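You operate a simulated robot arm through the tools that you are given. There is no shell and no other tool.

The job below is to be done with a simulated robot arm. You get a single attempt, and the scene is never put back.

JOB
Switch off, refill the tank to the 600 ml line and reseat it.
Fine: the machine switch goes off first and stays off; the tank stands on the worktop while it is filled from the glass jug; the jug goes back where it stood. Set down upright: tank, glass jug.

It is judged by the outcome, as a careful person would: the job done as asked, and still so three seconds after it is handed in. It fails if anything else is knocked over, pushed out of place, dropped, spilled or broken.

ROBOT AND FRAMES
A 7-joint arm with a two-finger parallel gripper, fixed in place. Base frame: the origin is at the foot of the arm, x ahead of it, y to its left, z up. Readings come in mm, rad, newtons and seconds.
With the tool pointing down near the work surface it reaches from about 200 to 740 mm from the base axis. Its first joint turns from -2.897 to 2.897 rad. Payload 1.57 kg.
The TCP is the grasp point between the finger pads, 30 mm short of the fingertips. In the tool frame z runs along the fingers and y along their closing line. The gripper opens to 110 mm. The fingers are 24 mm wide and 12 mm thick; the gripper's body (48 by 112 mm) begins 78 mm behind the TCP.
Orientation is that of the tool frame in the base frame, as [roll, pitch, yaw] about the fixed x, y, z axes, in that order (R = Rz(yaw) Ry(pitch) Rx(roll)). With the fingers straight down and closing along the base's y, the tool's x points along the base's -x, its y along +y and its z along -z.

CONTROLS
- The arm moves only by the tool send_rows. Its argument "steps" is a list of rows, each a list of 7 numbers: the shift along the base's x, y, z in mm, then the turn, a rotation vector about the base's x, y, z in rad, then the opening, from 0 (shut) to 1 (fully open). In form: [[dx, dy, dz, ax, ay, az, claw], ...]. A call has 1 to 20 rows; each row shifts and turns the commanded pose from where the row before left it. Rows are played at 5 a second. More than 50 mm and 0.15 rad between two rows, or a gripper value outside its range, and nothing of the call is played. A pose out of reach is approached as far as the arm can. The call stops where the force on the tool passes 40 N (or 10 N more than at its start, if that is more) or the arm is blocked; 0.2 s more then pass. The fingers move at their own pace (about 45 mm/s each) and stop on an object; they squeeze with about 35 N. The grip force told is the motor's: it shows also when the fingers shut on nothing. Time passes only in rows, and 0.2 s behind the last, so rows that do not move let the fingers close. The reply holds the time, the measured pose of the TCP, the force on the tool along the base axes, the opening and the grip force, in the units named above and with some noise, with the torque about the TCP (base axes, N m) and any sound that the robot's microphone picked up.
- Cameras (640 x 400 px; columns grow to the right, rows downward): "scene" is fixed at [54.9, -503.2, 1513.7]; the picture's right is [-0.69, -0.72, 0.00], its down [-0.71, 0.68, -0.20] and it looks along [0.14, -0.14, -0.98] (base axes); focal length 214 px, centre (320, 200). "wrist" rides on the gripper at [70, 16, -141] in the tool frame; the picture's right is [-0.23, 0.97, 0.00], its down [-0.86, -0.20, -0.48] and it looks along [-0.47, -0.11, 0.88] (tool axes); focal length 222 px, centre (320, 200). There is no depth. A picture from a camera that has moved, and an enlarged one, comes with that camera's place and axes in the base frame and with its lens. The place of the scene camera against the robot may be out by one fixed shift of up to 12 mm in any direction.
- capture(camera): a new picture of that camera. The clock stands still meanwhile.
- move_column(by): slides the trunk up (or, below 0, down) by that many mm; the arm rides with it, the base frame stays. It gives what a move gives, with no picture.
- close_up(camera, box): a new picture of the part [left, top, right, bottom] of that camera's present view, enlarged. The clock stands still meanwhile.
- close_job(): hands the job in; it is judged then, once.

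Nothing tells you positions but the pictures and the camera data. Unless the task says otherwise, let go and move clear before handing in.

The tools are called as name(argument=value, ...) on one line, values as JSON. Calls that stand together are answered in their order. send_rows: Moves the arm, as the interface text tells. Its arguments: {"type":"object","properties":{"steps":{"type":"array","items":{"type":"array","items":{"type":"number"}}}},"required":["steps"]} The other tools are called the same way: move_column (by) slides the trunk up or down; capture (camera) takes a picture; close_up (camera, box) takes an enlarged picture of a part of a camera's view; close_job () hands the job in.

At the start:

```text
time: 0.0
tcp_pos: [300.1, -144.5, 1363.7]
ee_rot: [3.14, 0.001, -3.141]
ft_force: [2.4, -4.1, -6.9]
ft_torque: [0.52, -0.27, 0.38]
gripper_width: 110.1
finger_force: 0.1
trunk travel left (down, up): [-525.0, 65.0]
```

scene: 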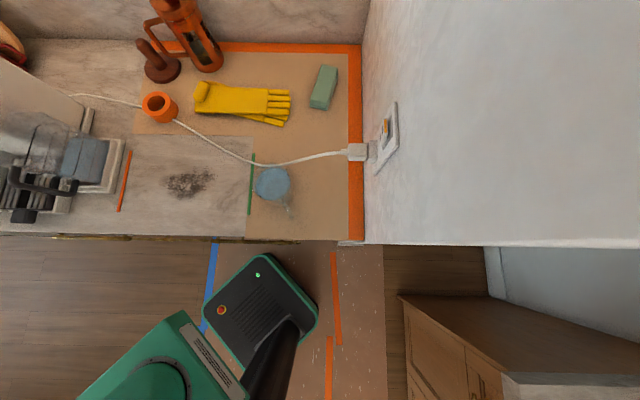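
wrist: 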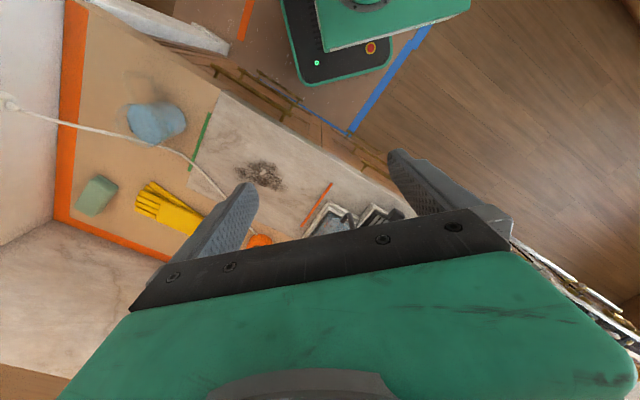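

I see a worktop with a coffee machine on the left side of the scene picture, a blue jug-like object, gloves, a sponge and a cord to a wall socket. I'll look closer at each of these before moving.

close_up(camera="scene", box=[0, 80, 160, 240])

close_up(camera="scene", box=[220, 130, 320, 230])

close_up(camera="scene", box=[340, 90, 440, 190])

close_up(camera="scene", box=[120, 0, 360, 150])

```text
2.50 times, centred on (80, 160) of scene
camera zoom: at [54.9, -503.2, 1513.7], right [-0.69, -0.72, 0.0], down [-0.71, 0.68, -0.2], along [0.14, -0.14, -0.98], focal length 536 px, centre (920, 300)
```

zoom: 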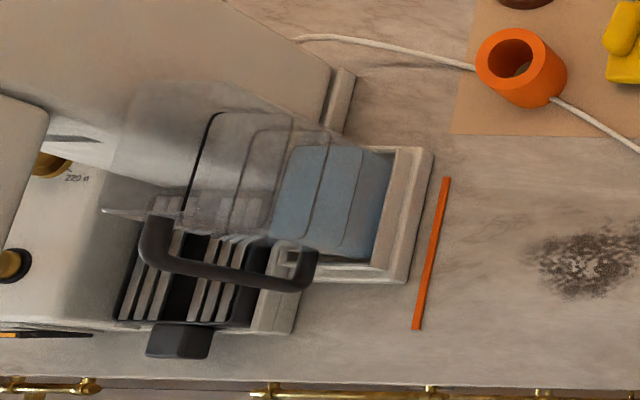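

```text
4.00 times, centred on (270, 180) of scene
camera zoom: at [54.9, -503.2, 1513.7], right [-0.69, -0.72, 0.0], down [-0.71, 0.68, -0.2], along [0.14, -0.14, -0.98], focal length 858 px, centre (520, 280)
```

zoom: 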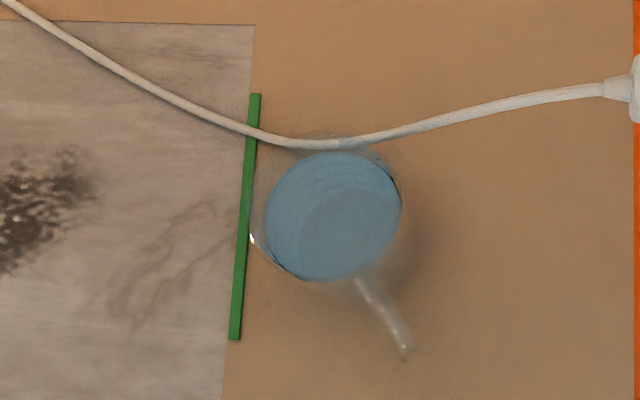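

```text
4.00 times, centred on (390, 140) of scene
camera zoom: at [54.9, -503.2, 1513.7], right [-0.69, -0.72, 0.0], down [-0.71, 0.68, -0.2], along [0.14, -0.14, -0.98], focal length 858 px, centre (40, 440)
```

zoom: 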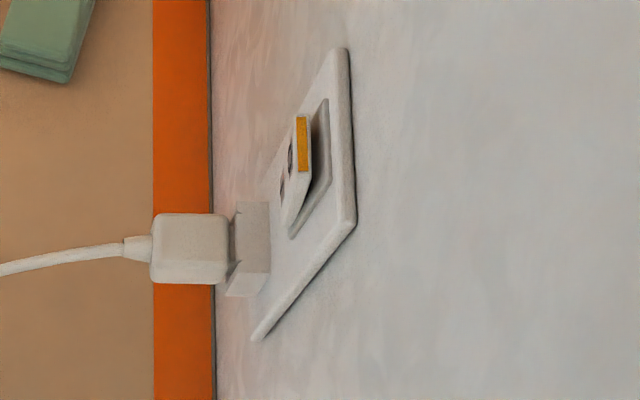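

```text
2.67 times, centred on (240, 75) of scene
camera zoom: at [54.9, -503.2, 1513.7], right [-0.69, -0.72, 0.0], down [-0.71, 0.68, -0.2], along [0.14, -0.14, -0.98], focal length 572 px, centre (533, 533)
```

zoom: 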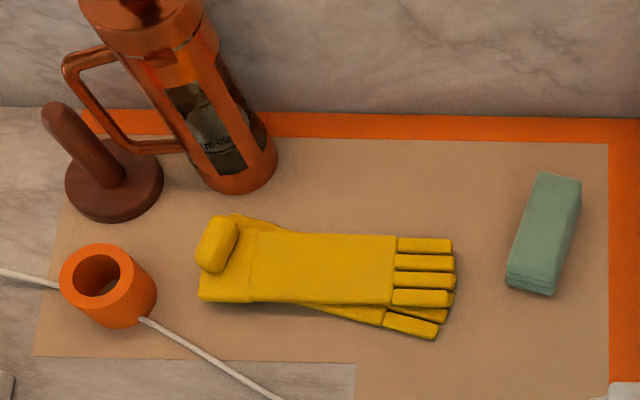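

The worktop seems to be at roughly z≈910, with the jug near (240,-520) and the machine with its tank near (600,-200). I'll look at the enlarged wrist view of the same things.

close_up(camera="wrist", box=[240, 170, 420, 260])

close_up(camera="wrist", box=[60, 80, 240, 260])

close_up(camera="scene", box=[0, 100, 130, 230])

```text
3.56 times, centred on (330, 215) of wrist
camera zoom: at [230.4, -128.2, 1506.1], right [0.23, 0.97, 0.0], down [0.86, -0.2, 0.48], along [0.47, -0.11, -0.88], focal length 790 px, centre (284, 147)
```

zoom: 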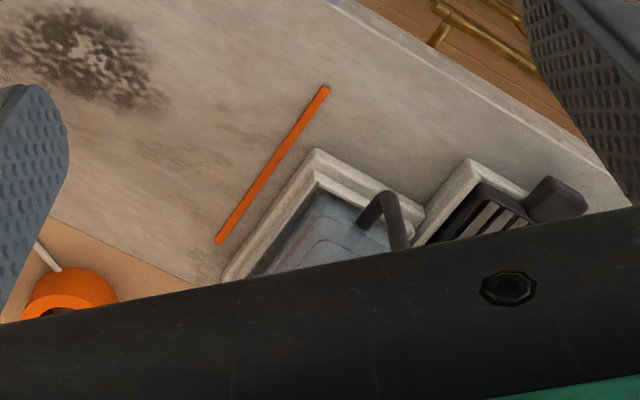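

```text
2.22 times, centred on (150, 170) of wrist
camera zoom: at [230.4, -128.2, 1506.1], right [0.23, 0.97, 0.0], down [0.86, -0.2, 0.48], along [0.47, -0.11, -0.88], focal length 494 px, centre (698, 267)
```

zoom: 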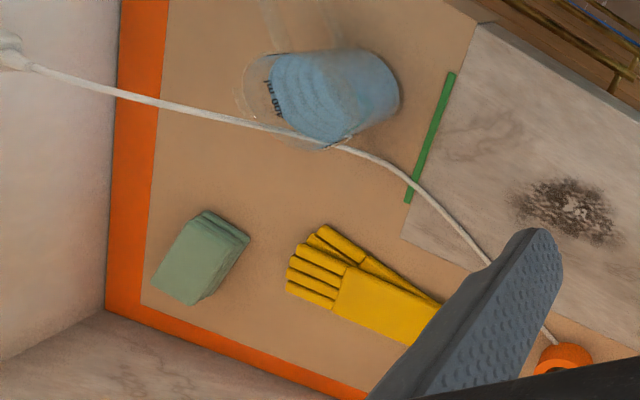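

```text
3.08 times, centred on (65, 165) of scene
camera zoom: at [54.9, -503.2, 1513.7], right [-0.69, -0.72, 0.0], down [-0.71, 0.68, -0.2], along [0.14, -0.14, -0.98], focal length 660 px, centre (1105, 308)
```

zoom: 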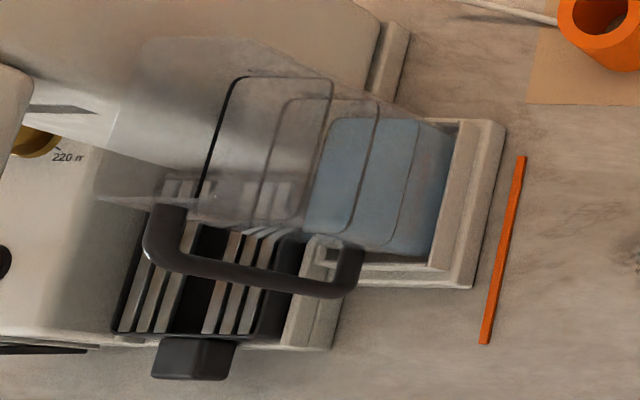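

The machine's front and its switch are hidden from above. I'll turn and tilt the hand so the wrist camera looks toward the machine.

send_rows(steps=[[4, 12, -12, 0, 0, -0.115, 1], [4, 12, -12, 0, 0, -0.115, 1], [4, 12, -12, 0, 0, -0.115, 1], [4, 12, -12, 0, 0, -0.115, 1], [4, 12, -12, -0.08, -0.096, 0, 1], [4, 12, -12, -0.08, -0.096, 0, 1], [4, 12, -12, -0.08, -0.096, 0, 1], [4, 12, -12, -0.08, -0.096, 0, 1]])

capture(camera="wrist")

```text
time: 0.3
tcp_pos: [303.2, -141.0, 1360.2]
ee_rot: [-3.138, 0.005, 3.102]
ft_force: [0.0, -0.4, -0.5]
ft_torque: [0.07, -0.02, 0.04]
gripper_width: 110.0
finger_force: 0.1
trunk travel left (down, up): [-525.0, 65.0]
stopped in row 1: the force on the tool passed its limit at 49 N (the readings are from after the stop); the commanded pose is now the measured one
```

```text
taken
camera wrist: at [233.8, -121.1, 1500.7], right [0.26, 0.96, 0.0], down [0.85, -0.23, 0.48], along [0.46, -0.13, -0.88], focal length 222 px, centre (320, 200)
```

wrist: 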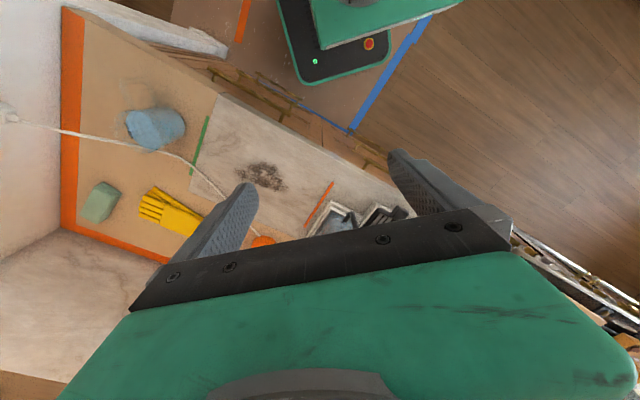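

The stop seems to come from the abrupt start of motion, with nothing touching the hand. I'll restart gently.

send_rows(steps=[[1, 3, -3, 0, 0, -0.03, 1], [3, 7, -7, 0, 0, -0.06, 1], [4, 10, -10, 0, 0, -0.08, 1], [4, 12, -12, 0, 0, -0.08, 1], [4, 12, -12, 0, 0, -0.08, 1], [4, 12, -12, -0.02, -0.03, -0.04, 1], [4, 12, -12, -0.05, -0.06, -0.02, 1], [4, 10, -10, -0.06, -0.07, 0, 1], [2, 6, -6, -0.06, -0.07, 0, 1], [0, 2, -2, -0.05, -0.06, 0, 1], [0, 0, 0, -0.04, -0.05, 0, 1], [0, 0, 0, -0.02, -0.03, 0, 1], [0, 0, 0, 0, 0, 0, 1]])

capture(camera="wrist")

```text
time: 2.6
tcp_pos: [356.2, -71.5, 1208.6]
ee_rot: [-3.019, 0.181, 2.714]
ft_force: [-1.1, 0.0, -0.5]
ft_torque: [0.02, -0.06, 0.01]
gripper_width: 109.8
finger_force: 0.0
trunk travel left (down, up): [-525.0, 65.0]
stopped in row 11: the arm was blocked; the commanded pose is now the measured one
```

```text
taken
camera wrist: at [286.4, -1.3, 1333.1], right [0.62, 0.78, -0.08], down [0.63, -0.44, 0.64], along [0.47, -0.45, -0.76], focal length 222 px, centre (320, 200)
```

wrist: 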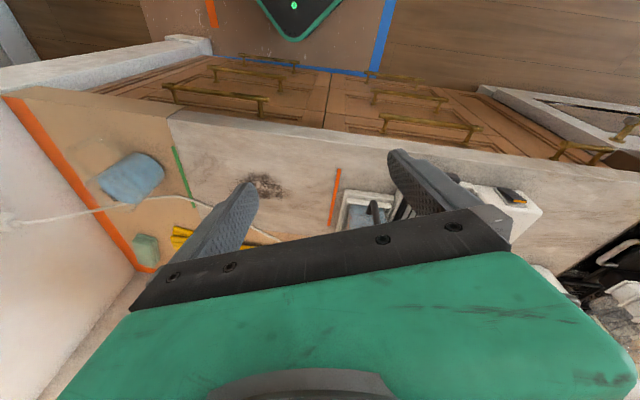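

The tilt stopped short, probably at a joint limit. The wrist view now shows a switch on the right part of the machine, so I'll enlarge it.

close_up(camera="wrist", box=[450, 160, 570, 240])

close_up(camera="wrist", box=[310, 150, 430, 230])

capture(camera="scene")

```text
5.00 times, centred on (510, 200) of wrist
camera zoom: at [286.4, -1.3, 1333.1], right [0.62, 0.78, -0.08], down [0.63, -0.44, 0.64], along [0.47, -0.45, -0.76], focal length 1111 px, centre (-630, 200)
```

zoom: 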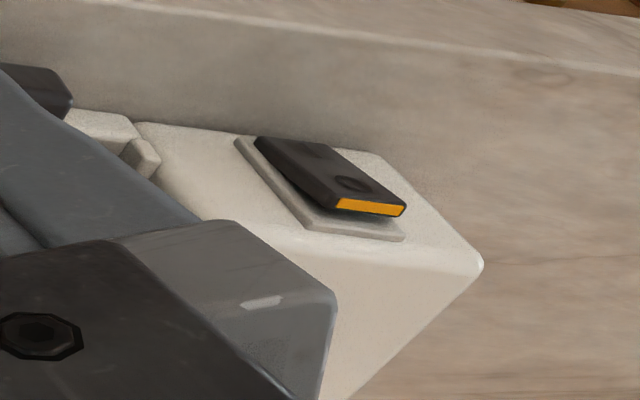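

```text
5.00 times, centred on (370, 190) of wrist
camera zoom: at [286.4, -1.3, 1333.1], right [0.62, 0.78, -0.08], down [0.63, -0.44, 0.64], along [0.47, -0.45, -0.76], focal length 1111 px, centre (70, 250)
```

zoom: 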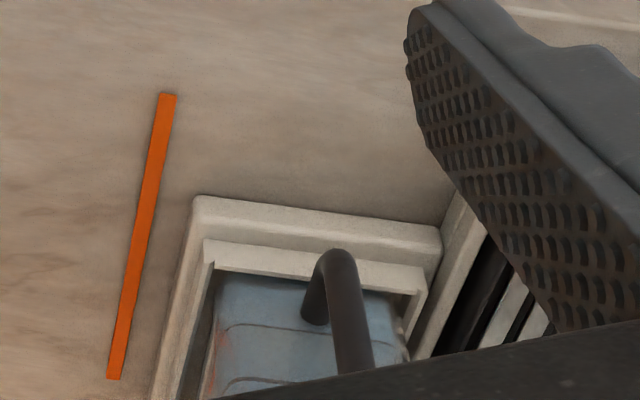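

```text
taken
```

scene: 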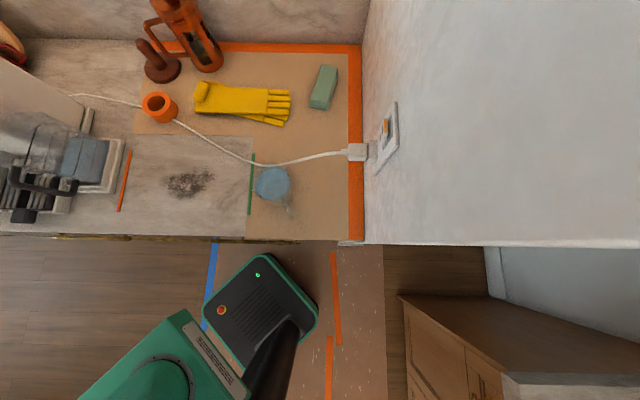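

I see an ON/OFF rocker on the machine's left part, with an amber-edged raised end next to an "O". I'll straighten the hand, rise, and move over the machine for a better survey.

send_rows(steps=[[0, 0, 3, 0.01, 0.005, 0, 1], [0, 0, 8, 0.03, 0.017, 0, 1], [2, 1, 14, 0.04, 0.025, 0, 1], [5, 2, 18, 0.04, 0.025, 0, 1], [9, 3, 20, 0.04, 0.02, 0, 1], [13, 3, 20, 0.025, 0.02, 0, 1], [17, 4, 18, 0, 0, 0, 1], [20, 4, 12, 0, 0, 0, 1], [22, 4, 8, 0, 0, 0, 1], [24, 4, 4, 0, 0, 0, 1], [24, 4, 0, 0, 0, 0, 1], [24, 4, 0, 0, 0, 0, 1], [22, 4, 0, 0, 0, 0, 1], [20, 4, 0, 0, 0, 0, 1], [16, 3, 0, 0, 0, 0, 1], [12, 3, 0, 0, 0, 0, 1], [8, 2, 0, 0, 0, 0, 1], [4, 1, 0, 0, 0, 0, 1], [0, 0, 0, 0, 0, 0, 1]])

capture(camera="wrist")

```text
time: 6.6
tcp_pos: [556.7, -26.4, 1328.9]
ee_rot: [3.141, 0.004, 2.707]
ft_force: [-0.7, -0.4, -0.7]
ft_torque: [0.0, 0.02, -0.02]
gripper_width: 110.1
finger_force: 0.1
out of reach, approached as far as the arm can: row 14, 15, 16, 17
trunk travel left (down, up): [-525.0, 65.0]
```

```text
taken
camera wrist: at [500.4, 19.6, 1470.7], right [0.62, 0.79, 0.0], down [0.69, -0.54, 0.48], along [0.38, -0.3, -0.88], focal length 222 px, centre (320, 200)
```

wrist: 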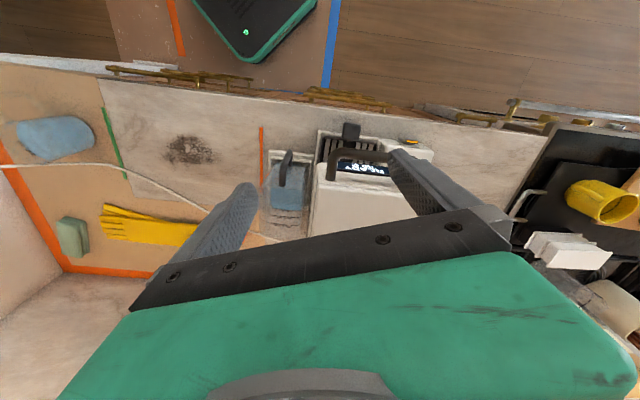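

The machine is now in view between the fingers. I'll enlarge it.

close_up(camera="wrist", box=[250, 110, 450, 250])

close_up(camera="wrist", box=[380, 110, 460, 170])

close_up(camera="wrist", box=[500, 110, 640, 270])

close_up(camera="wrist", box=[0, 100, 120, 200])

```text
2.86 times, centred on (350, 180) of wrist
camera zoom: at [500.4, 19.6, 1470.7], right [0.62, 0.79, 0.0], down [0.69, -0.54, 0.48], along [0.38, -0.3, -0.88], focal length 635 px, centre (234, 257)
```

zoom: 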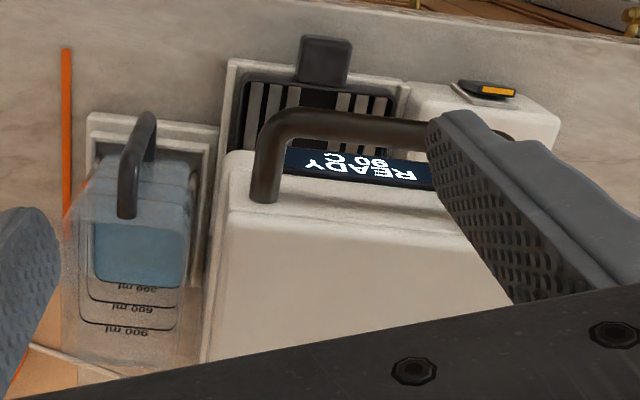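

```text
6.67 times, centred on (420, 140) of wrist
camera zoom: at [500.4, 19.6, 1470.7], right [0.62, 0.79, 0.0], down [0.69, -0.54, 0.48], along [0.38, -0.3, -0.88], focal length 1481 px, centre (-347, 600)
```

zoom: 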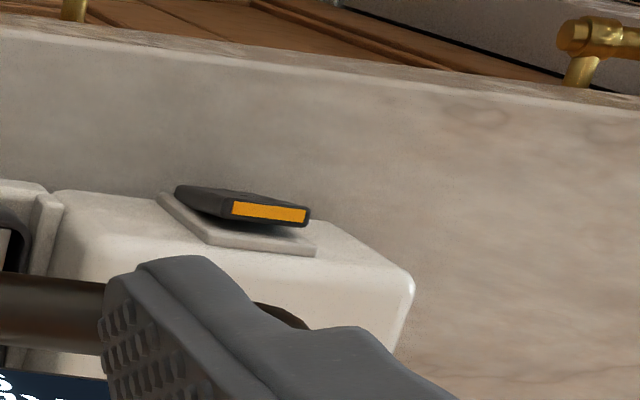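

```text
2.50 times, centred on (570, 190) of wrist
camera zoom: at [500.4, 19.6, 1470.7], right [0.62, 0.79, 0.0], down [0.69, -0.54, 0.48], along [0.38, -0.3, -0.88], focal length 555 px, centre (-305, 225)
```

zoom: 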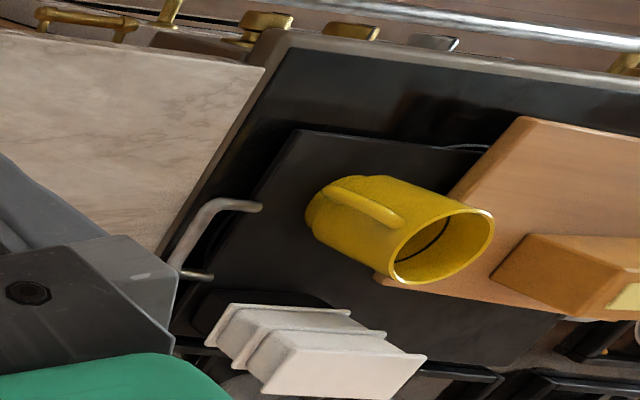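

```text
4.00 times, centred on (60, 150) of wrist
camera zoom: at [500.4, 19.6, 1470.7], right [0.62, 0.79, 0.0], down [0.69, -0.54, 0.48], along [0.38, -0.3, -0.88], focal length 888 px, centre (1360, 400)
```

zoom: 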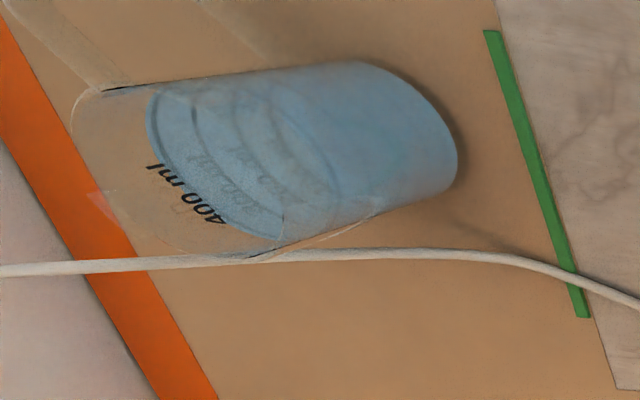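

The machine shows "READY 90 C", a handled tank stands to its right, and the rocker sits on the front at the machine's left end, near (725,105,980). I'll bring the camera lower and in front for a better look at the rocker.

send_rows(steps=[[0, 3, -4, 0, 0, 0, 1], [1, 8, -10, 0, 0, 0, 1], [3, 14, -17, 0, 0, 0, 1], [6, 18, -22, 0, 0, 0, 1], [8, 21, -26, 0, 0, -0.02, 1], [8, 21, -26, 0, 0, -0.03, 1], [8, 21, -26, -0.02, -0.02, -0.03, 1], [8, 21, -26, -0.035, -0.036, 0, 1], [8, 20, -26, -0.048, -0.05, 0, 1], [8, 19, -24, -0.048, -0.05, 0, 1], [7, 17, -21, -0.048, -0.05, 0, 1], [5, 13, -16, -0.048, -0.05, 0, 1], [3, 8, -10, -0.048, -0.05, 0, 1], [2, 4, -5, -0.035, -0.036, 0, 1], [0, 1, 0, -0.015, -0.018, 0, 1], [0, 0, 0, 0, 0, 0, 1]])

capture(camera="wrist")

```text
time: 10.0
tcp_pos: [655.0, 196.0, 1096.2]
ee_rot: [-3.018, 0.432, 2.651]
ft_force: [-0.4, 0.7, 0.1]
ft_torque: [-0.04, 0.03, 0.01]
gripper_width: 110.1
finger_force: 0.1
out of reach, approached as far as the arm can: row 12, 13, 14
trunk travel left (down, up): [-525.0, 65.0]
```

```text
taken
camera wrist: at [562.8, 283.2, 1193.0], right [0.68, 0.73, -0.01], down [0.43, -0.39, 0.81], along [0.59, -0.56, -0.58], focal length 222 px, centre (320, 200)
```

wrist: 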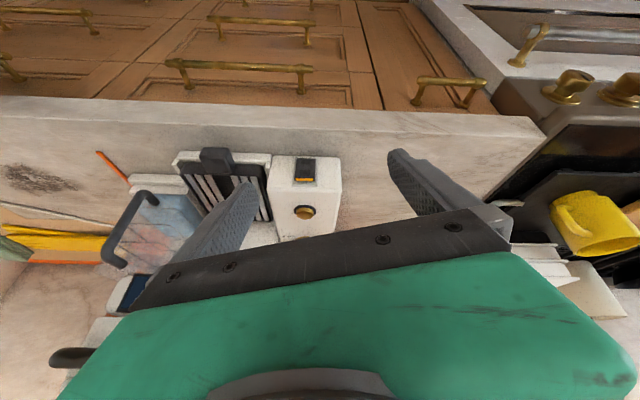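

Now the front is in view: the rocker stands on the machine's front with a brass knob above it, the drip tray is to its right, and the tank handle is further right. I'll enlarge these.

close_up(camera="wrist", box=[260, 145, 360, 225])

close_up(camera="wrist", box=[80, 140, 280, 290])

```text
5.00 times, centred on (310, 185) of wrist
camera zoom: at [562.8, 283.2, 1193.0], right [0.68, 0.73, -0.01], down [0.43, -0.39, 0.81], along [0.59, -0.56, -0.58], focal length 1111 px, centre (370, 275)
```

zoom: 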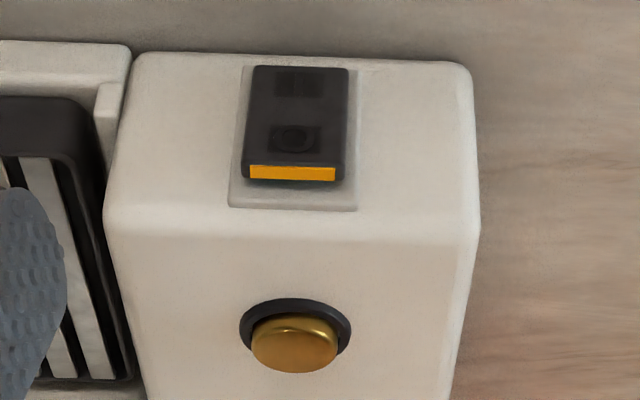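

```text
2.67 times, centred on (180, 215) of wrist
camera zoom: at [562.8, 283.2, 1193.0], right [0.68, 0.73, -0.01], down [0.43, -0.39, 0.81], along [0.59, -0.56, -0.58], focal length 592 px, centre (693, 160)
```

zoom: 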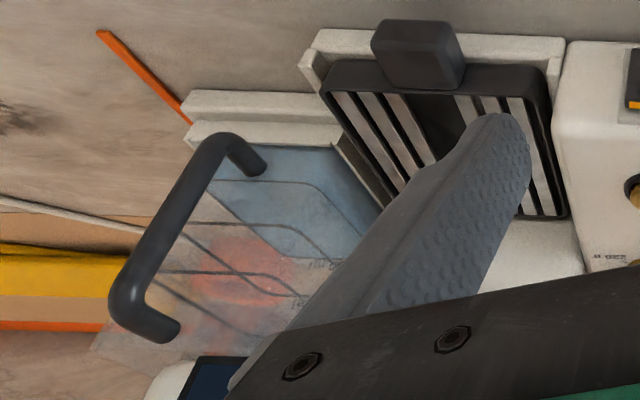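

The rocker is on the machine's front face with its amber "O" end uppermost, at about (721,102,986). I'll let the arm settle, check the pose, and start closing the fingers to press.

send_rows(steps=[[0, 0, 0, 0, 0, 0, 1], [0, 0, 0, 0, 0, 0, 0.5], [0, 0, 0, 0, 0, 0, 0], [0, 0, 0, 0, 0, 0, 0], [0, 0, 0, 0, 0, 0, 0], [0, 0, 0, 0, 0, 0, 0], [0, 0, 0, 0, 0, 0, 0], [0, 0, 0, 0, 0, 0, 0]])

capture(camera="wrist")

```text
time: 11.8
tcp_pos: [653.5, 194.8, 1095.9]
ee_rot: [-3.018, 0.432, 2.652]
ft_force: [-0.2, 0.0, -0.3]
ft_torque: [0.0, 0.0, -0.01]
gripper_width: 0.3
finger_force: 17.2
trunk travel left (down, up): [-525.0, 65.0]
```

```text
taken
camera wrist: at [562.7, 283.0, 1193.1], right [0.68, 0.73, -0.01], down [0.44, -0.39, 0.81], along [0.59, -0.56, -0.58], focal length 222 px, centre (320, 200)
```

wrist: 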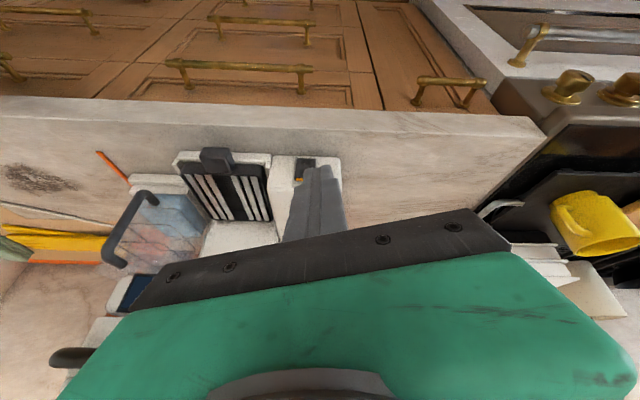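

The closed fingers stand in front of the machine's control block. I'll square the hand to the front face, tilt it a little more, and come to a pre-press point about 30 mm in front of the rocker's top end.

send_rows(steps=[[1, -1, -2, 0.01, -0.01, -0.03, 0], [2, -4, -6, 0.018, -0.018, -0.06, 0], [3, -6, -10, 0.02, -0.02, -0.06, 0], [4, -8, -12, 0.02, -0.02, -0.06, 0], [4, -8, -13, 0.004, -0.023, -0.03, 0], [5, -8, -13, -0.02, -0.02, 0, 0], [5, -8, -13, -0.025, -0.025, 0, 0], [4, -7, -12, -0.025, -0.025, 0, 0], [3, -5, -8, -0.02, -0.02, 0, 0], [2, -2, -5, 0, 0, 0, 0], [0, -1, -2, 0, 0, 0, 0], [0, 0, 0, 0, 0, 0, 0]])

capture(camera="wrist")

```text
time: 14.4
tcp_pos: [675.1, 175.7, 1091.1]
ee_rot: [3.138, 0.496, 2.357]
ft_force: [-0.2, 0.4, -0.2]
ft_torque: [-0.02, -0.01, -0.01]
gripper_width: 0.0
finger_force: 21.3
out of reach, approached as far as the arm can: row 2, 3, 4, 5, 6, 7, 8, 9, 10
trunk travel left (down, up): [-525.0, 65.0]
```

```text
taken
camera wrist: at [595.8, 278.8, 1183.2], right [0.83, 0.55, 0.11], down [0.23, -0.51, 0.83], along [0.51, -0.66, -0.55], focal length 222 px, centre (320, 200)
```

wrist: 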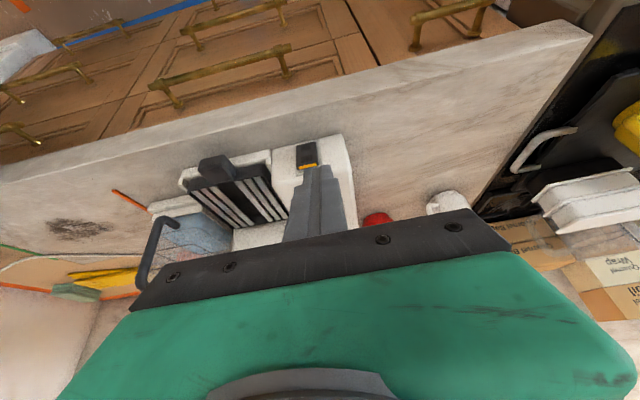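

The hand is squared to the front but did not come down as commanded. I'll test a plain downward move to see what limits it.

send_rows(steps=[[0, 0, -3, 0, 0, 0, 0], [0, 0, -6, 0, 0, 0, 0], [0, 0, -8, 0, 0, 0, 0], [0, 0, -8, 0, 0, 0, 0], [0, 0, -5, 0, 0, 0, 0], [0, 0, 0, 0, 0, 0, 0]])

```text
time: 15.8
tcp_pos: [677.7, 175.9, 1088.8]
ee_rot: [3.135, 0.498, 2.357]
ft_force: [-0.2, -0.5, 0.6]
ft_torque: [0.01, 0.0, -0.01]
gripper_width: 0.1
finger_force: 21.1
out of reach, approached as far as the arm can: row 1, 2, 3, 4, 5
trunk travel left (down, up): [-525.0, 65.0]
```

Downward is blocked in this posture too, so I'll probe in another direction: back off toward the base and then go down.

send_rows(steps=[[-3, 0, 0, 0, 0, 0, 0], [-8, 0, 0, 0, 0, 0, 0], [-12, 0, 0, 0, 0, 0, 0], [-15, 0, 0, 0, 0, 0, 0], [-15, 0, -2, 0, 0, 0, 0], [-12, 0, -6, 0, 0, 0, 0], [-6, 0, -10, 0, 0, 0, 0], [-2, 0, -14, 0, 0, 0, 0], [0, 0, -16, 0, 0, 0, 0], [0, 0, -16, 0, 0, 0, 0], [0, 0, -14, 0, 0, 0, 0], [0, 0, -8, 0, 0, 0, 0], [0, 0, -3, 0, 0, 0, 0], [0, 0, 0, 0, 0, 0, 0]])

```text
time: 18.8
tcp_pos: [678.3, 180.1, 1086.7]
ee_rot: [3.124, 0.501, 2.356]
ft_force: [-0.8, -0.2, -0.4]
ft_torque: [0.0, 0.01, -0.06]
gripper_width: 0.1
finger_force: 21.3
out of reach, approached as far as the arm can: row 1, 2, 3, 4, 5, 6, 7, 8, 9, 10, 11, 12
trunk travel left (down, up): [-525.0, 65.0]
```

Motion in this tilted posture is limited by a joint, not by distance. I'll undo the tilt so the tool points straight down again.

send_rows(steps=[[0, 0, 0, 0.01, 0.01, 0, 0], [0, 0, 0, 0.025, 0.025, 0, 0], [0, 0, 0, 0.04, 0.04, 0, 0], [0, 0, 0, 0.04, 0.04, 0, 0], [0, 0, 0, 0.04, 0.04, 0, 0], [0, 0, 0, 0.04, 0.04, 0, 0], [0, 0, 0, 0.04, 0.04, 0, 0], [0, 0, 0, 0.04, 0.04, 0, 0], [0, 0, 0, 0.04, 0.04, 0, 0], [0, 0, 0, 0.03, 0.03, 0, 0], [0, 0, 0, 0.01, 0.01, 0, 0], [0, 0, 0, 0, 0, 0, 0]])

capture(camera="wrist")

```text
time: 21.4
tcp_pos: [678.0, 179.1, 1082.4]
ee_rot: [3.137, 0.022, 2.357]
ft_force: [-0.8, 0.6, 0.0]
ft_torque: [0.01, -0.01, 0.01]
gripper_width: 0.1
finger_force: 21.1
trunk travel left (down, up): [-525.0, 65.0]
```

```text
taken
camera wrist: at [637.5, 243.7, 1223.5], right [0.85, 0.53, 0.01], down [0.45, -0.74, 0.5], along [0.27, -0.42, -0.87], focal length 222 px, centre (320, 200)
```

wrist: 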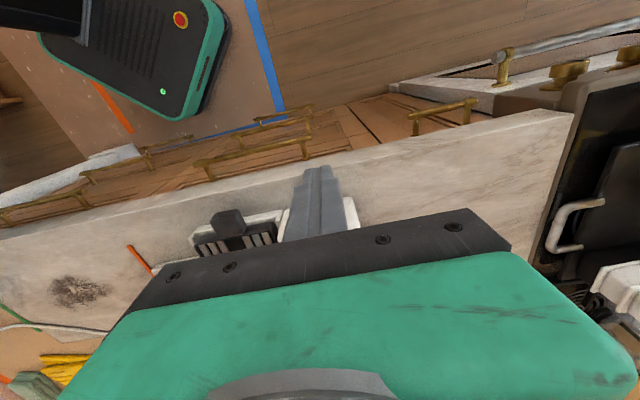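

The tool now points straight down, squared with the counter, and was not blocked. I'll test going down from here.

send_rows(steps=[[0, 0, -3, 0, 0, 0, 0], [0, 0, -8, 0, 0, 0, 0], [0, 0, -12, 0, 0, 0, 0], [0, 0, -12, 0, 0, 0, 0], [0, 0, -6, 0, 0, 0, 0], [0, 0, 0, 0, 0, 0, 0]])

```text
time: 22.8
tcp_pos: [679.6, 179.6, 1041.6]
ee_rot: [3.135, 0.021, 2.357]
ft_force: [-0.4, -0.6, -0.3]
ft_torque: [0.02, -0.04, 0.02]
gripper_width: 0.2
finger_force: 21.3
trunk travel left (down, up): [-525.0, 65.0]
```

Straight-down motion works. I'll go to the pre-press point, about 20 mm in front of the rocker's upper half.

send_rows(steps=[[1, -3, -3, 0, 0, 0, 0], [3, -7, -6, 0, 0, 0, 0], [4, -10, -8, 0, 0, 0, 0], [4, -10, -8, 0, 0, 0, 0], [4, -10, -8, 0, 0, 0, 0], [3, -8, -6, 0, 0, 0, 0], [2, -3, -2, 0, 0, 0, 0], [0, 0, 0, 0, 0, 0, 0]])

capture(camera="wrist")

```text
time: 24.6
tcp_pos: [700.1, 128.2, 1001.3]
ee_rot: [3.134, 0.024, 2.356]
ft_force: [0.0, -0.2, 0.2]
ft_torque: [0.01, 0.02, -0.01]
gripper_width: 0.1
finger_force: 21.4
trunk travel left (down, up): [-525.0, 65.0]
```

```text
taken
camera wrist: at [658.2, 192.7, 1142.2], right [0.85, 0.53, 0.01], down [0.45, -0.74, 0.5], along [0.27, -0.42, -0.87], focal length 222 px, centre (320, 200)
```

wrist: 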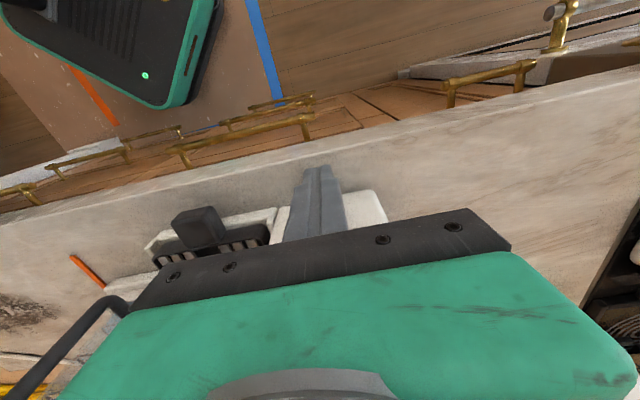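

The fingertips are in front of the rocker. I'll push slowly inward toward its upper end.

send_rows(steps=[[1.4, -1.4, 0, 0, 0, 0, 0], [2.1, -2.1, 0, 0, 0, 0, 0], [2.1, -2.1, 0, 0, 0, 0, 0], [2.1, -2.1, 0, 0, 0, 0, 0], [2.1, -2.1, 0, 0, 0, 0, 0], [1.4, -1.4, 0, 0, 0, 0, 0], [1, -1, 0, 0, 0, 0, 0], [0.7, -0.7, 0, 0, 0, 0, 0], [0, 0, 0, 0, 0, 0, 0]])

capture(camera="wrist")

```text
time: 26.6
tcp_pos: [710.8, 117.7, 1003.7]
ee_rot: [3.135, 0.025, 2.357]
ft_force: [0.3, -0.1, 0.0]
ft_torque: [0.01, -0.01, -0.03]
gripper_width: 0.1
finger_force: 20.9
trunk travel left (down, up): [-525.0, 65.0]
```

```text
taken
camera wrist: at [670.1, 181.1, 1143.2], right [0.85, 0.53, 0.01], down [0.45, -0.74, 0.5], along [0.27, -0.42, -0.87], focal length 222 px, centre (320, 200)
```

wrist: 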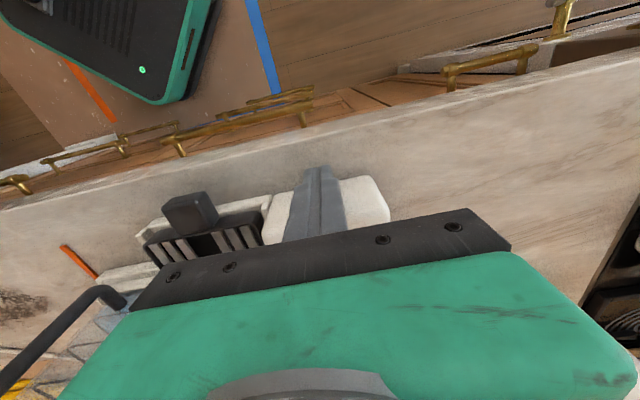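

No contact yet. I'll keep advancing in small steps and drop slightly.

send_rows(steps=[[0.7, -0.7, -1, 0, 0, 0, 0], [1, -1, -1, 0, 0, 0, 0], [1, -1, -1, 0, 0, 0, 0], [1, -1, -1, 0, 0, 0, 0], [1, -1, 0, 0, 0, 0, 0], [1, -1, 0, 0, 0, 0, 0], [1, -1, 0, 0, 0, 0, 0], [1, -1, 0, 0, 0, 0, 0], [0, 0, 0, 0, 0, 0, 0]])

```text
time: 28.6
tcp_pos: [716.2, 112.3, 1003.3]
ee_rot: [3.131, 0.034, 2.361]
ft_force: [-15.3, 32.0, 1.9]
ft_torque: [0.84, 0.59, 0.18]
gripper_width: 0.0
finger_force: 21.6
trunk travel left (down, up): [-525.0, 65.0]
```

The fingers are in contact with about 35 N. I'll look before pushing more.

close_up(camera="wrist", box=[240, 130, 440, 255])

```text
3.20 times, centred on (340, 192) of wrist
camera zoom: at [673.5, 176.0, 1143.8], right [0.85, 0.53, 0.02], down [0.45, -0.74, 0.5], along [0.28, -0.42, -0.86], focal length 711 px, centre (256, 224)
```

zoom: 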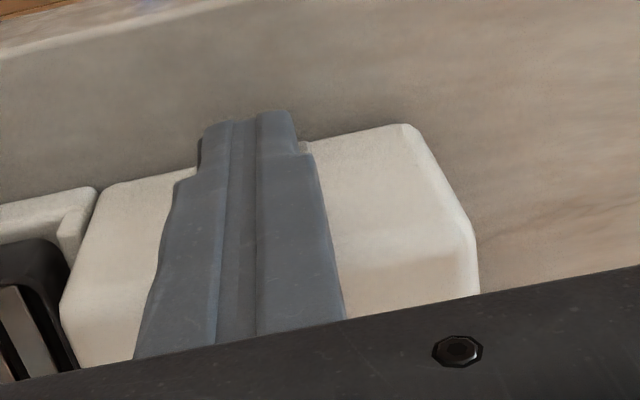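

I'll back off and up, and open the fingers to see the rocker's state.

send_rows(steps=[[-1, 1, 0, 0, 0, 0, 0], [-3, 3, 0, 0, 0, 0, 0], [-6, 6, 0, 0, 0, 0, 0], [-8, 8, 2, 0, 0, 0, 0], [-8, 8, 8, 0, 0, 0, 0.3], [-8, 8, 14, 0, 0, 0, 0.6], [-6, 6, 18, 0, 0, 0, 1], [-3, 3, 18, 0, 0, 0, 1], [-1, 1, 14, 0, 0, 0, 1], [0, 0, 7, 0, 0, 0, 1], [0, 0, 2, 0, 0, 0, 1], [0, 0, 0, 0, 0, 0, 1]])

capture(camera="wrist")

close_up(camera="wrist", box=[260, 145, 360, 225])

```text
time: 31.2
tcp_pos: [676.7, 150.7, 1080.3]
ee_rot: [3.136, 0.024, 2.356]
ft_force: [-0.6, 0.6, -0.4]
ft_torque: [-0.02, 0.02, 0.01]
gripper_width: 110.0
finger_force: 0.0
trunk travel left (down, up): [-525.0, 65.0]
```

```text
taken
camera wrist: at [636.4, 215.9, 1220.5], right [0.85, 0.53, 0.01], down [0.45, -0.74, 0.5], along [0.27, -0.42, -0.87], focal length 222 px, centre (320, 200)
```

wrist: 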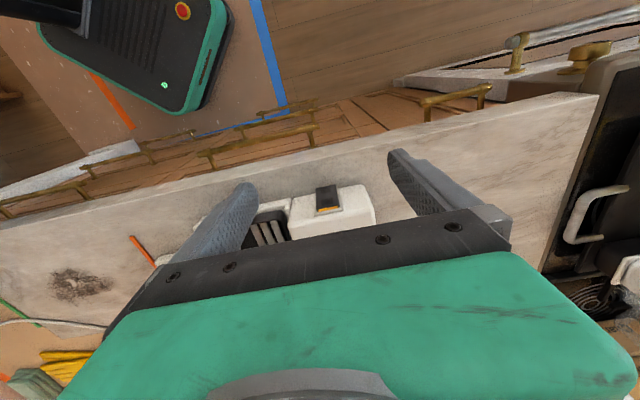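

```text
5.00 times, centred on (310, 185) of wrist
camera zoom: at [636.4, 215.9, 1220.5], right [0.85, 0.53, 0.01], down [0.45, -0.74, 0.5], along [0.27, -0.42, -0.87], focal length 1111 px, centre (370, 275)
```

zoom: 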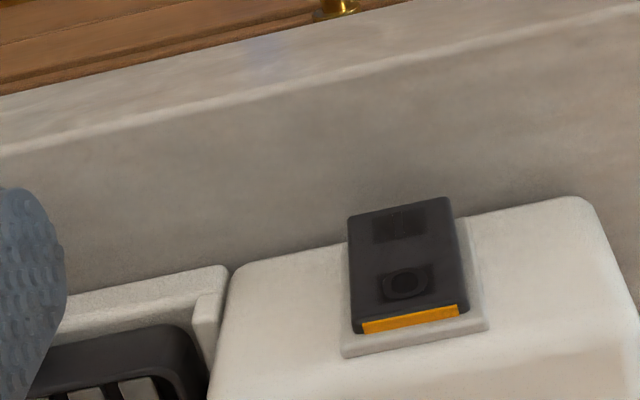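

The rocker is still ON: the amber "O" end is still proud. I'll close the fingers and press again a bit higher, nearer the end, for better leverage.

send_rows(steps=[[0, 0, -2, 0, 0, 0, 0.5], [0, 0, -6, 0, 0, 0, 0], [0, 0, -12, 0, 0, 0, 0], [2, -2, -14, 0, 0, 0, 0], [4, -4, -14, 0, 0, 0, 0], [5, -5, -12, 0, 0, 0, 0], [6, -6, -8, 0, 0, 0, 0], [6, -6, -4, 0, 0, 0, 0], [5, -5, 0, 0, 0, 0, 0], [3, -3, 0, 0, 0, 0, 0], [1, -1, 0, 0, 0, 0, 0], [0, 0, 0, 0, 0, 0, 0]])

```text
time: 33.8
tcp_pos: [708.1, 120.9, 1007.5]
ee_rot: [3.137, 0.023, 2.356]
ft_force: [0.4, 0.7, 0.2]
ft_torque: [0.01, -0.04, 0.02]
gripper_width: 0.2
finger_force: 21.5
trunk travel left (down, up): [-525.0, 65.0]
```

In position at the right height. Now I'll press slowly.

send_rows(steps=[[0.7, -0.7, 0, 0, 0, 0, 0], [1, -1, 0, 0, 0, 0, 0], [1, -1, 0, 0, 0, 0, 0], [1, -1, 0, 0, 0, 0, 0], [1, -1, 0, 0, 0, 0, 0], [1, -1, 0, 0, 0, 0, 0], [0.8, -0.8, 0, 0, 0, 0, 0], [0.7, -0.7, 0, 0, 0, 0, 0], [0.7, -0.7, 0, 0, 0, 0, 0], [0.7, -0.7, 0, 0, 0, 0, 0], [0.7, -0.7, 0, 0, 0, 0, 0], [0.7, -0.7, 0, 0, 0, 0, 0], [0.7, -0.7, 0, 0, 0, 0, 0], [0.7, -0.7, 0, 0, 0, 0, 0], [0.7, -0.7, 0, 0, 0, 0, 0], [0.7, -0.7, 0, 0, 0, 0, 0]])

```text
time: 37.2
tcp_pos: [721.0, 109.9, 1009.2]
ee_rot: [3.135, 0.03, 2.359]
ft_force: [-15.9, 26.6, 3.4]
ft_torque: [0.74, 0.48, 0.11]
gripper_width: 0.0
finger_force: 21.0
trunk travel left (down, up): [-525.0, 65.0]
```

It moved further in this time. I'll press a little more.

send_rows(steps=[[0.7, -0.7, 0, 0, 0, 0, 0], [0.7, -0.7, 0, 0, 0, 0, 0], [0.7, -0.7, 0, 0, 0, 0, 0], [0.7, -0.7, 0, 0, 0, 0, 0], [0, 0, 0, 0, 0, 0, 0]])

```text
time: 38.4
tcp_pos: [722.6, 108.0, 1009.2]
ee_rot: [3.134, 0.028, 2.359]
ft_force: [-16.8, 31.6, 12.7]
ft_torque: [0.68, 0.49, 0.12]
gripper_width: 0.1
finger_force: 21.2
trunk travel left (down, up): [-525.0, 65.0]
```

I'll back off and check the rocker.

send_rows(steps=[[-1, 1, 0, 0, 0, 0, 0], [-3, 3, 0, 0, 0, 0, 0], [-6, 6, 0, 0, 0, 0, 0], [-8, 8, 2, 0, 0, 0, 0], [-8, 8, 8, 0, 0, 0, 0.3], [-8, 8, 14, 0, 0, 0, 0.6], [-6, 6, 16, 0, 0, 0, 1], [-3, 3, 16, 0, 0, 0, 1], [-1, 1, 12, 0, 0, 0, 1], [0, 0, 6, 0, 0, 0, 1], [0, 0, 2, 0, 0, 0, 1], [0, 0, 0, 0, 0, 0, 1]])

close_up(camera="wrist", box=[260, 145, 360, 225])

```text
time: 41.0
tcp_pos: [678.6, 148.7, 1083.8]
ee_rot: [3.135, 0.023, 2.357]
ft_force: [-0.5, 0.3, -1.2]
ft_torque: [-0.01, 0.0, 0.04]
gripper_width: 110.1
finger_force: 0.1
trunk travel left (down, up): [-525.0, 65.0]
```

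```text
5.00 times, centred on (310, 185) of wrist
camera zoom: at [638.3, 212.3, 1224.5], right [0.85, 0.53, 0.01], down [0.45, -0.74, 0.5], along [0.27, -0.42, -0.87], focal length 1111 px, centre (370, 275)
```

zoom: 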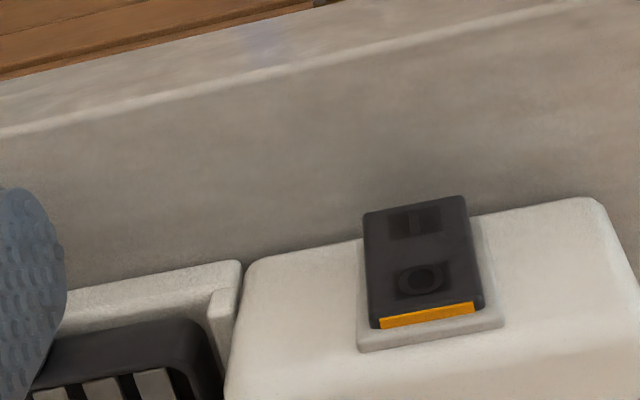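

The rocker did not flip, and I suspect the push may have slid the machine. I'll compare the fixed scene camera's view with the earlier one.

close_up(camera="scene", box=[0, 80, 160, 240])

close_up(camera="scene", box=[0, 100, 130, 230])

```text
2.50 times, centred on (80, 160) of scene
camera zoom: at [54.9, -503.2, 1513.7], right [-0.69, -0.72, 0.0], down [-0.71, 0.68, -0.2], along [0.14, -0.14, -0.98], focal length 536 px, centre (920, 300)
```

zoom: 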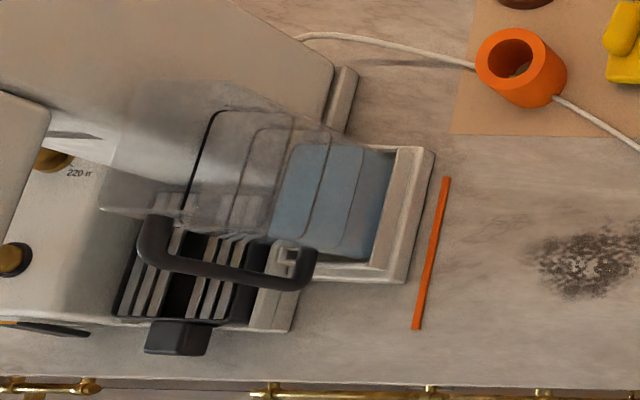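

```text
3.08 times, centred on (65, 165) of scene
camera zoom: at [54.9, -503.2, 1513.7], right [-0.69, -0.72, 0.0], down [-0.71, 0.68, -0.2], along [0.14, -0.14, -0.98], focal length 660 px, centre (1105, 308)
```

zoom: 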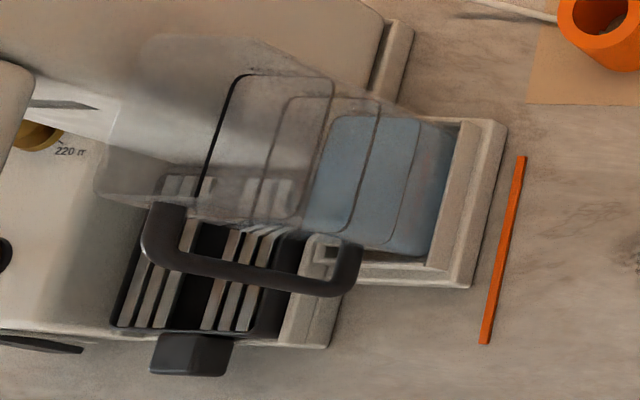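

The machine's left end has shifted back by a few millimetres, so I must not push it harder this way. I'll study the rocker's profile more closely.

close_up(camera="scene", box=[0, 170, 60, 230])

close_up(camera="wrist", box=[280, 165, 390, 235])

capture(camera="wrist")

```text
6.67 times, centred on (30, 200) of scene
camera zoom: at [54.9, -503.2, 1513.7], right [-0.69, -0.72, 0.0], down [-0.71, 0.68, -0.2], along [0.14, -0.14, -0.98], focal length 1430 px, centre (2253, 200)
```

zoom: 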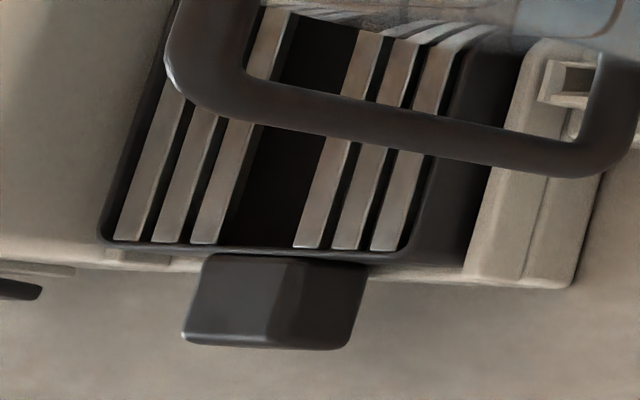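

```text
5.71 times, centred on (335, 200) of wrist
camera zoom: at [638.3, 212.3, 1224.5], right [0.85, 0.53, 0.01], down [0.45, -0.74, 0.5], along [0.27, -0.42, -0.87], focal length 1269 px, centre (234, 200)
```

zoom: 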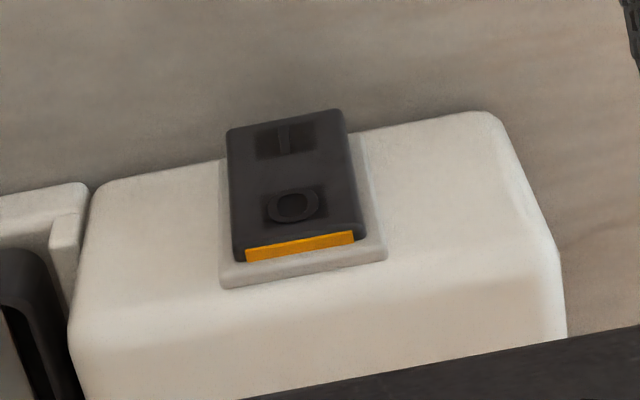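

```text
taken
camera wrist: at [638.3, 212.3, 1224.5], right [0.85, 0.53, 0.01], down [0.45, -0.74, 0.5], along [0.27, -0.42, -0.87], focal length 222 px, centre (320, 200)
```

wrist: 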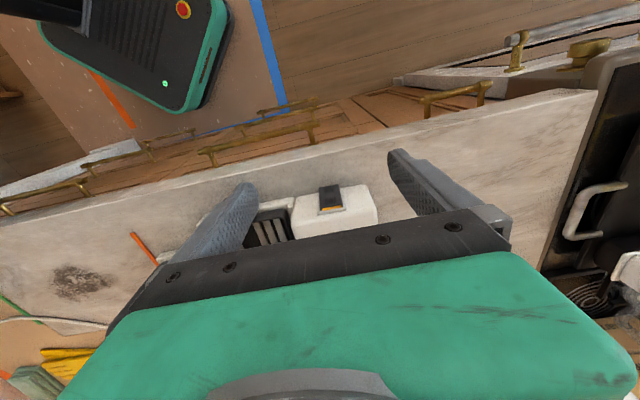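

The rocker's lower "I" end now looks lifted compared with before, so it may have flipped after all. I'll go back up to where the display was visible and read it.

send_rows(steps=[[-1, 0, 4, 0, 0, 0, 1], [-3, 1, 10, 0, 0, 0, 1], [-5, 0, 18, 0, 0, 0.02, 1], [-7, -2, 25, 0, 0, 0.04, 1], [-9, -5, 28, 0, 0, 0.05, 1], [-10, -9, 28, 0, 0, 0.05, 1], [-10, -13, 28, 0, 0, 0.05, 1], [-10, -17, 26, 0, 0, 0.05, 1], [-10, -20, 22, 0, 0, 0.05, 1], [-10, -22, 18, 0, 0, 0.04, 1], [-10, -22, 14, 0, 0, 0, 1], [-8, -20, 10, 0, 0, 0, 1], [-7, -16, 6, 0, 0, 0, 1], [-6, -12, 3, 0, 0, 0, 1], [-4, -8, 0, 0, 0, 0, 1], [-2, -4, 0, 0, 0, 0, 1], [0, -1, 0, 0, 0, 0, 1], [0, 0, 0, 0, 0, 0, 1]])

capture(camera="wrist")

```text
time: 44.8
tcp_pos: [566.8, -19.9, 1323.8]
ee_rot: [3.135, 0.022, 2.707]
ft_force: [0.7, -0.3, 0.3]
ft_torque: [0.0, -0.01, -0.01]
gripper_width: 109.8
finger_force: 0.0
trunk travel left (down, up): [-525.0, 65.0]
```

```text
taken
camera wrist: at [508.0, 25.1, 1464.3], right [0.62, 0.79, 0.01], down [0.68, -0.54, 0.5], along [0.4, -0.3, -0.87], focal length 222 px, centre (320, 200)
```

wrist: 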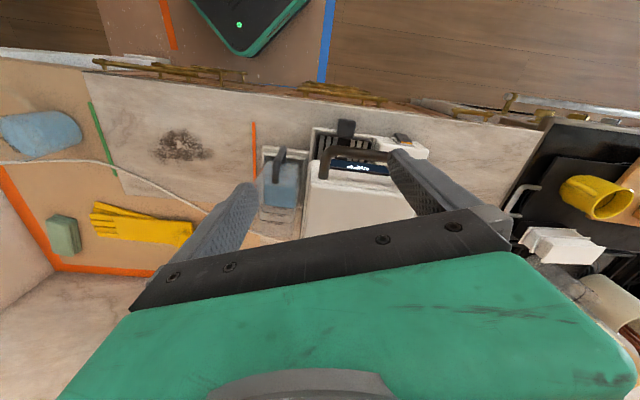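

close_up(camera="wrist", box=[300, 110, 440, 200])

close_up(camera="wrist", box=[380, 120, 440, 165])

```text
4.44 times, centred on (370, 155) of wrist
camera zoom: at [508.0, 25.1, 1464.3], right [0.62, 0.79, 0.01], down [0.68, -0.54, 0.5], along [0.4, -0.3, -0.87], focal length 987 px, centre (98, 400)
```

zoom: 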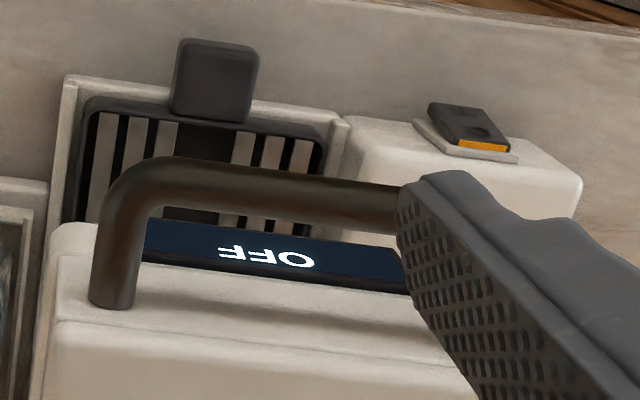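

```text
8.89 times, centred on (410, 142) of wrist
camera zoom: at [508.0, 25.1, 1464.3], right [0.62, 0.79, 0.01], down [0.68, -0.54, 0.5], along [0.4, -0.3, -0.87], focal length 1974 px, centre (-480, 711)
```

zoom: 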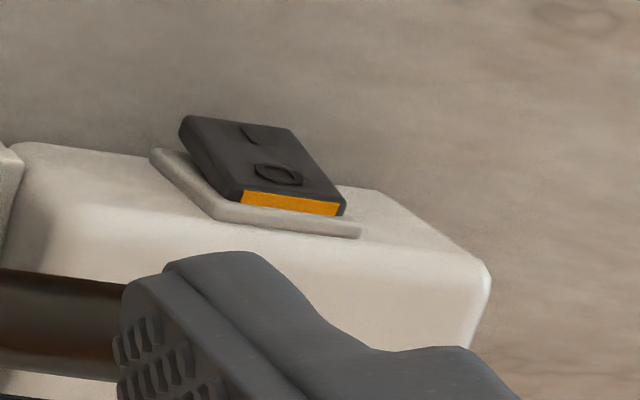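

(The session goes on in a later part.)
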